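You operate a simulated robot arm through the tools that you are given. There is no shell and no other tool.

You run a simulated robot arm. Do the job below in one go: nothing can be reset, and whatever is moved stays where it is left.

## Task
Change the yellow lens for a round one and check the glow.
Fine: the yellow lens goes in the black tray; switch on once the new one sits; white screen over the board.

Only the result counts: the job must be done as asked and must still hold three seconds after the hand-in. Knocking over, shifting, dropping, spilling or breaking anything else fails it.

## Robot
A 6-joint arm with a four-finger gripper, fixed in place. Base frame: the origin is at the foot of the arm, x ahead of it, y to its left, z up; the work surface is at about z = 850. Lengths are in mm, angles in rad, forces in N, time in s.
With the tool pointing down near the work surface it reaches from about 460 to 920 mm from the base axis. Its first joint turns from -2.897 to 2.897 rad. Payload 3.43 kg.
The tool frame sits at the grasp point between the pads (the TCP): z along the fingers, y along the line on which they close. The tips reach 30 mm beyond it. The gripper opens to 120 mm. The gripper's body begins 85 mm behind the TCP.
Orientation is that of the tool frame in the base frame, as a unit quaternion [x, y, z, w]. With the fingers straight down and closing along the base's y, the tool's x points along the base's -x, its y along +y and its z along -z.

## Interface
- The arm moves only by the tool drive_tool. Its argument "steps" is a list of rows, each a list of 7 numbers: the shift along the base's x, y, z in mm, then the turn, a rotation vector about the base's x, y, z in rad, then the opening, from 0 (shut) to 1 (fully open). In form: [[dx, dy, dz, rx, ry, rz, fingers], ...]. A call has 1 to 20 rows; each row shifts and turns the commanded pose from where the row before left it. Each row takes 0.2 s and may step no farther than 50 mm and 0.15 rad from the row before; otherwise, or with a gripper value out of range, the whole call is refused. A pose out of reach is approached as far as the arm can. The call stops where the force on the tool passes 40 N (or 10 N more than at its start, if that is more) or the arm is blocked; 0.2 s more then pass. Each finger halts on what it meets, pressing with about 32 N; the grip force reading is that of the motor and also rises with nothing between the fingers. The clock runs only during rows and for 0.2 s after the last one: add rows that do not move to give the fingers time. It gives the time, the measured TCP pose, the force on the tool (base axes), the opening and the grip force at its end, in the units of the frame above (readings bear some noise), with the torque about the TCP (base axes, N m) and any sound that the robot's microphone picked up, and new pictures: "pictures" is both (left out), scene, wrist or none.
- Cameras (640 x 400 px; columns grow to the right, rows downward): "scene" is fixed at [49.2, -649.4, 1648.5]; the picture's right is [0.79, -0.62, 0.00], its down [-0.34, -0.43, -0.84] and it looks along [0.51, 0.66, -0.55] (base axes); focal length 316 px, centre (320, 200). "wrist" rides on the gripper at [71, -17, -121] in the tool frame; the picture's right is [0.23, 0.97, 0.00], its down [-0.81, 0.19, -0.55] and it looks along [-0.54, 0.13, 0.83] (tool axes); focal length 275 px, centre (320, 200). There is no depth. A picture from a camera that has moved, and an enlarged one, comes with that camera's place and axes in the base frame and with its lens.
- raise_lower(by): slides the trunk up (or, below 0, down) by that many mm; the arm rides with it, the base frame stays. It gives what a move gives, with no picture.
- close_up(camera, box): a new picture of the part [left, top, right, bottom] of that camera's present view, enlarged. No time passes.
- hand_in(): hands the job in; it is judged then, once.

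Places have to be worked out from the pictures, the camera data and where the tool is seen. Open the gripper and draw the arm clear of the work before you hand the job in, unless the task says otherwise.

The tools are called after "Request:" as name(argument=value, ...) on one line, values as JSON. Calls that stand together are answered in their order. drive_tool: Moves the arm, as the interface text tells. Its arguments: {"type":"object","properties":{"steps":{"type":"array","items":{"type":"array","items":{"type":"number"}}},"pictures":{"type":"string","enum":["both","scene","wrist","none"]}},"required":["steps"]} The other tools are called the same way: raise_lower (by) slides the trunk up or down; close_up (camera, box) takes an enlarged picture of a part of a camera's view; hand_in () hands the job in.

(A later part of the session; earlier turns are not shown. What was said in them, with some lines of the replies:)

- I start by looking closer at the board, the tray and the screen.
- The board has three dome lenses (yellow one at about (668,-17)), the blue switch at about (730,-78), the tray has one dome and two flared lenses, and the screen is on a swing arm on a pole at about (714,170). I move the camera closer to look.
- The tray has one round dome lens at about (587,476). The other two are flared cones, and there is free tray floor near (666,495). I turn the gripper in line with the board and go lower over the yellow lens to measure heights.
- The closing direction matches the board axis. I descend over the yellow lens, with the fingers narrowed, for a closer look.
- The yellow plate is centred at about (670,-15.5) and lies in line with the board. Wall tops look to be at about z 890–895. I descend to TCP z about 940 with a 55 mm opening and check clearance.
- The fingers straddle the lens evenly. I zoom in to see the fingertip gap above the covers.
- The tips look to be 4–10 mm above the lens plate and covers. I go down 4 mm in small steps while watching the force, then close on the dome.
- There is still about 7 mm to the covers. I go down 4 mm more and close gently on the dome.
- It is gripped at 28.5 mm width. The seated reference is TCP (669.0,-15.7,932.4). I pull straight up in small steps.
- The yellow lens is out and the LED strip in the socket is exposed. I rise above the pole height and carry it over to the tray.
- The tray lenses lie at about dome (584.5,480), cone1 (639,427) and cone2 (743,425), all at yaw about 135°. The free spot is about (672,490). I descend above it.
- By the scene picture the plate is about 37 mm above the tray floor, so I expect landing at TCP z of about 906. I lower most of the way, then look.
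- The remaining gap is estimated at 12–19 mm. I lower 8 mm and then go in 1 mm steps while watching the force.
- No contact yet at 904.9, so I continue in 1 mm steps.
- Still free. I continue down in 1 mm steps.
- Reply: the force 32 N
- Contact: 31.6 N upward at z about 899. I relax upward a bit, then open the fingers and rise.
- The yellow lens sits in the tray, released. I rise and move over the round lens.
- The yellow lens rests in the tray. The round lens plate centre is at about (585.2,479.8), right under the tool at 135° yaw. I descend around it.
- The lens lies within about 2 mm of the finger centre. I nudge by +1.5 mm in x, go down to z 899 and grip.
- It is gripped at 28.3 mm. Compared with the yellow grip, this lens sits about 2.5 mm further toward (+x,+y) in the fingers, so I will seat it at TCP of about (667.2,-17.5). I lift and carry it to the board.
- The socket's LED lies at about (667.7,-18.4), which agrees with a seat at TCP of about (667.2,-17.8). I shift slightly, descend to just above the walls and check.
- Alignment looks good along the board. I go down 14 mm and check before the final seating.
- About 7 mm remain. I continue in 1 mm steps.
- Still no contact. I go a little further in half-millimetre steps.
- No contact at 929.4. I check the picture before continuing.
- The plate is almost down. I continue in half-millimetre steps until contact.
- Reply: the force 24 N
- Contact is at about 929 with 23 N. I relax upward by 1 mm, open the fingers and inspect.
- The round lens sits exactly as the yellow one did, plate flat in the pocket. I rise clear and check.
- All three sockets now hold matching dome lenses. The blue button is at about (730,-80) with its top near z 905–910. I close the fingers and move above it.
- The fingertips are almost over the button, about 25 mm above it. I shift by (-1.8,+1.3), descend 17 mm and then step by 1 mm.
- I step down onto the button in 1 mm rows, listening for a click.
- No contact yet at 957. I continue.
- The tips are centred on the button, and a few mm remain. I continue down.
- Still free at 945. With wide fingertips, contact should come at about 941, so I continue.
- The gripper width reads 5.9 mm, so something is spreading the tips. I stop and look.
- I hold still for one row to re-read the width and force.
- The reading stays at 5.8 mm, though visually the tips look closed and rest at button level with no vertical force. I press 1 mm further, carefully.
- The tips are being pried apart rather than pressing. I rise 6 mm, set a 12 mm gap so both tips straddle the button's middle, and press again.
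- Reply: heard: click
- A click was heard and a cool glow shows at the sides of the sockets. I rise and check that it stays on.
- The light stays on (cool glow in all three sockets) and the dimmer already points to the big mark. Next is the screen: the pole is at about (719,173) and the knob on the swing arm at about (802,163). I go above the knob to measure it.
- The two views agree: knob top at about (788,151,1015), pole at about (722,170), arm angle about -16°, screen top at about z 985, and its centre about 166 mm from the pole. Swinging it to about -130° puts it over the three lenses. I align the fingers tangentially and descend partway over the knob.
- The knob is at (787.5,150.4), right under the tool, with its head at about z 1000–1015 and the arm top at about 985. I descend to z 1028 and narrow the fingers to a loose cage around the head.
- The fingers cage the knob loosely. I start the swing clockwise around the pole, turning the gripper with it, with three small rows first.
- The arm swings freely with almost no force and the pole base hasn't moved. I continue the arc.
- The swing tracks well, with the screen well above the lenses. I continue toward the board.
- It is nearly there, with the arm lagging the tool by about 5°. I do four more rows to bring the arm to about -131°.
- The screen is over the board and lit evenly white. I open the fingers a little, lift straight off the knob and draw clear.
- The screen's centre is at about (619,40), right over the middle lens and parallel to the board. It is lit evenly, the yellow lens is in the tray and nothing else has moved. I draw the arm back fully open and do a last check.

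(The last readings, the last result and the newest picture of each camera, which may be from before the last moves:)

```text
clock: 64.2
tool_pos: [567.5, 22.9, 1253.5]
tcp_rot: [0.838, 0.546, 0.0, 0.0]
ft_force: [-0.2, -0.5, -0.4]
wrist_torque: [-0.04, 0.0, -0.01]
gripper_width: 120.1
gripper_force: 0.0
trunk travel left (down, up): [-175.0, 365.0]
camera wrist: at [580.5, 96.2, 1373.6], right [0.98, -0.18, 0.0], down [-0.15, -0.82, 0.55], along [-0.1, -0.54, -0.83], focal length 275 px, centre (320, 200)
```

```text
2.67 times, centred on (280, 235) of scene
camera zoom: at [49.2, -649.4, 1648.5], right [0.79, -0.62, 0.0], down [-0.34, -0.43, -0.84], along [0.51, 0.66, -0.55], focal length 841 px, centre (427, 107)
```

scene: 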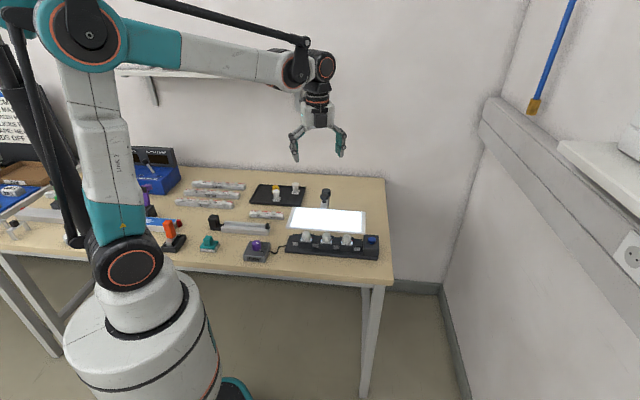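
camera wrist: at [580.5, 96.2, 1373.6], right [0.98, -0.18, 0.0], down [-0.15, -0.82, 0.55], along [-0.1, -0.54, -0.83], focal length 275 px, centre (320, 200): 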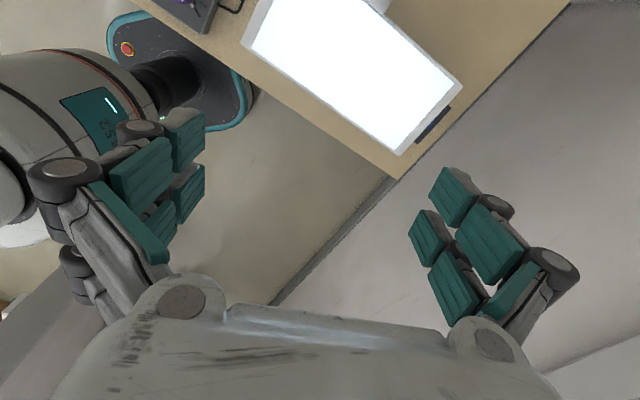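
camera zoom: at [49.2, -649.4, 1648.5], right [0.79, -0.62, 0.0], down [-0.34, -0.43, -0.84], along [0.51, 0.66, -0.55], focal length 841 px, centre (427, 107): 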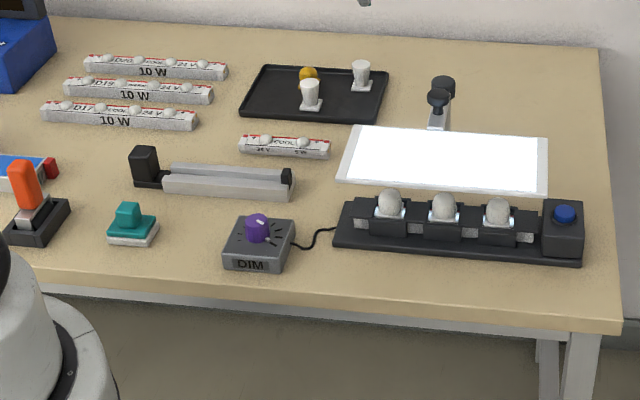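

The round lens is seated, the yellow one is in the tray, the light is on and the screen glows evenly over the board. The arm is clear with the gripper open, so I hand in.

Request:
hand_in()

```text
The job is handed in.
```

The yellow lens is swapped for the round one, and I've handed the job in. I haven't seen the verdict.

- **Lenses:** The round lens from the black tray sits in the yellow lens's old socket, at the same depth and angle as the other two. The yellow lens is in the tray, in the free space beside the two flared lenses.
- **Switch:** The first try at the blue button, with the fingers closed, did nothing. The second clicked, and all three sockets stayed lit. I left the dimmer alone; it seems to be at its brightest mark.
- **Screen:** I swung the white screen around its pole until it sat over the three lenses, roughly parallel to the board. It glows evenly white.

In the last pictures, nothing else on the table looked moved. The gripper is open and the arm is clear of the work.
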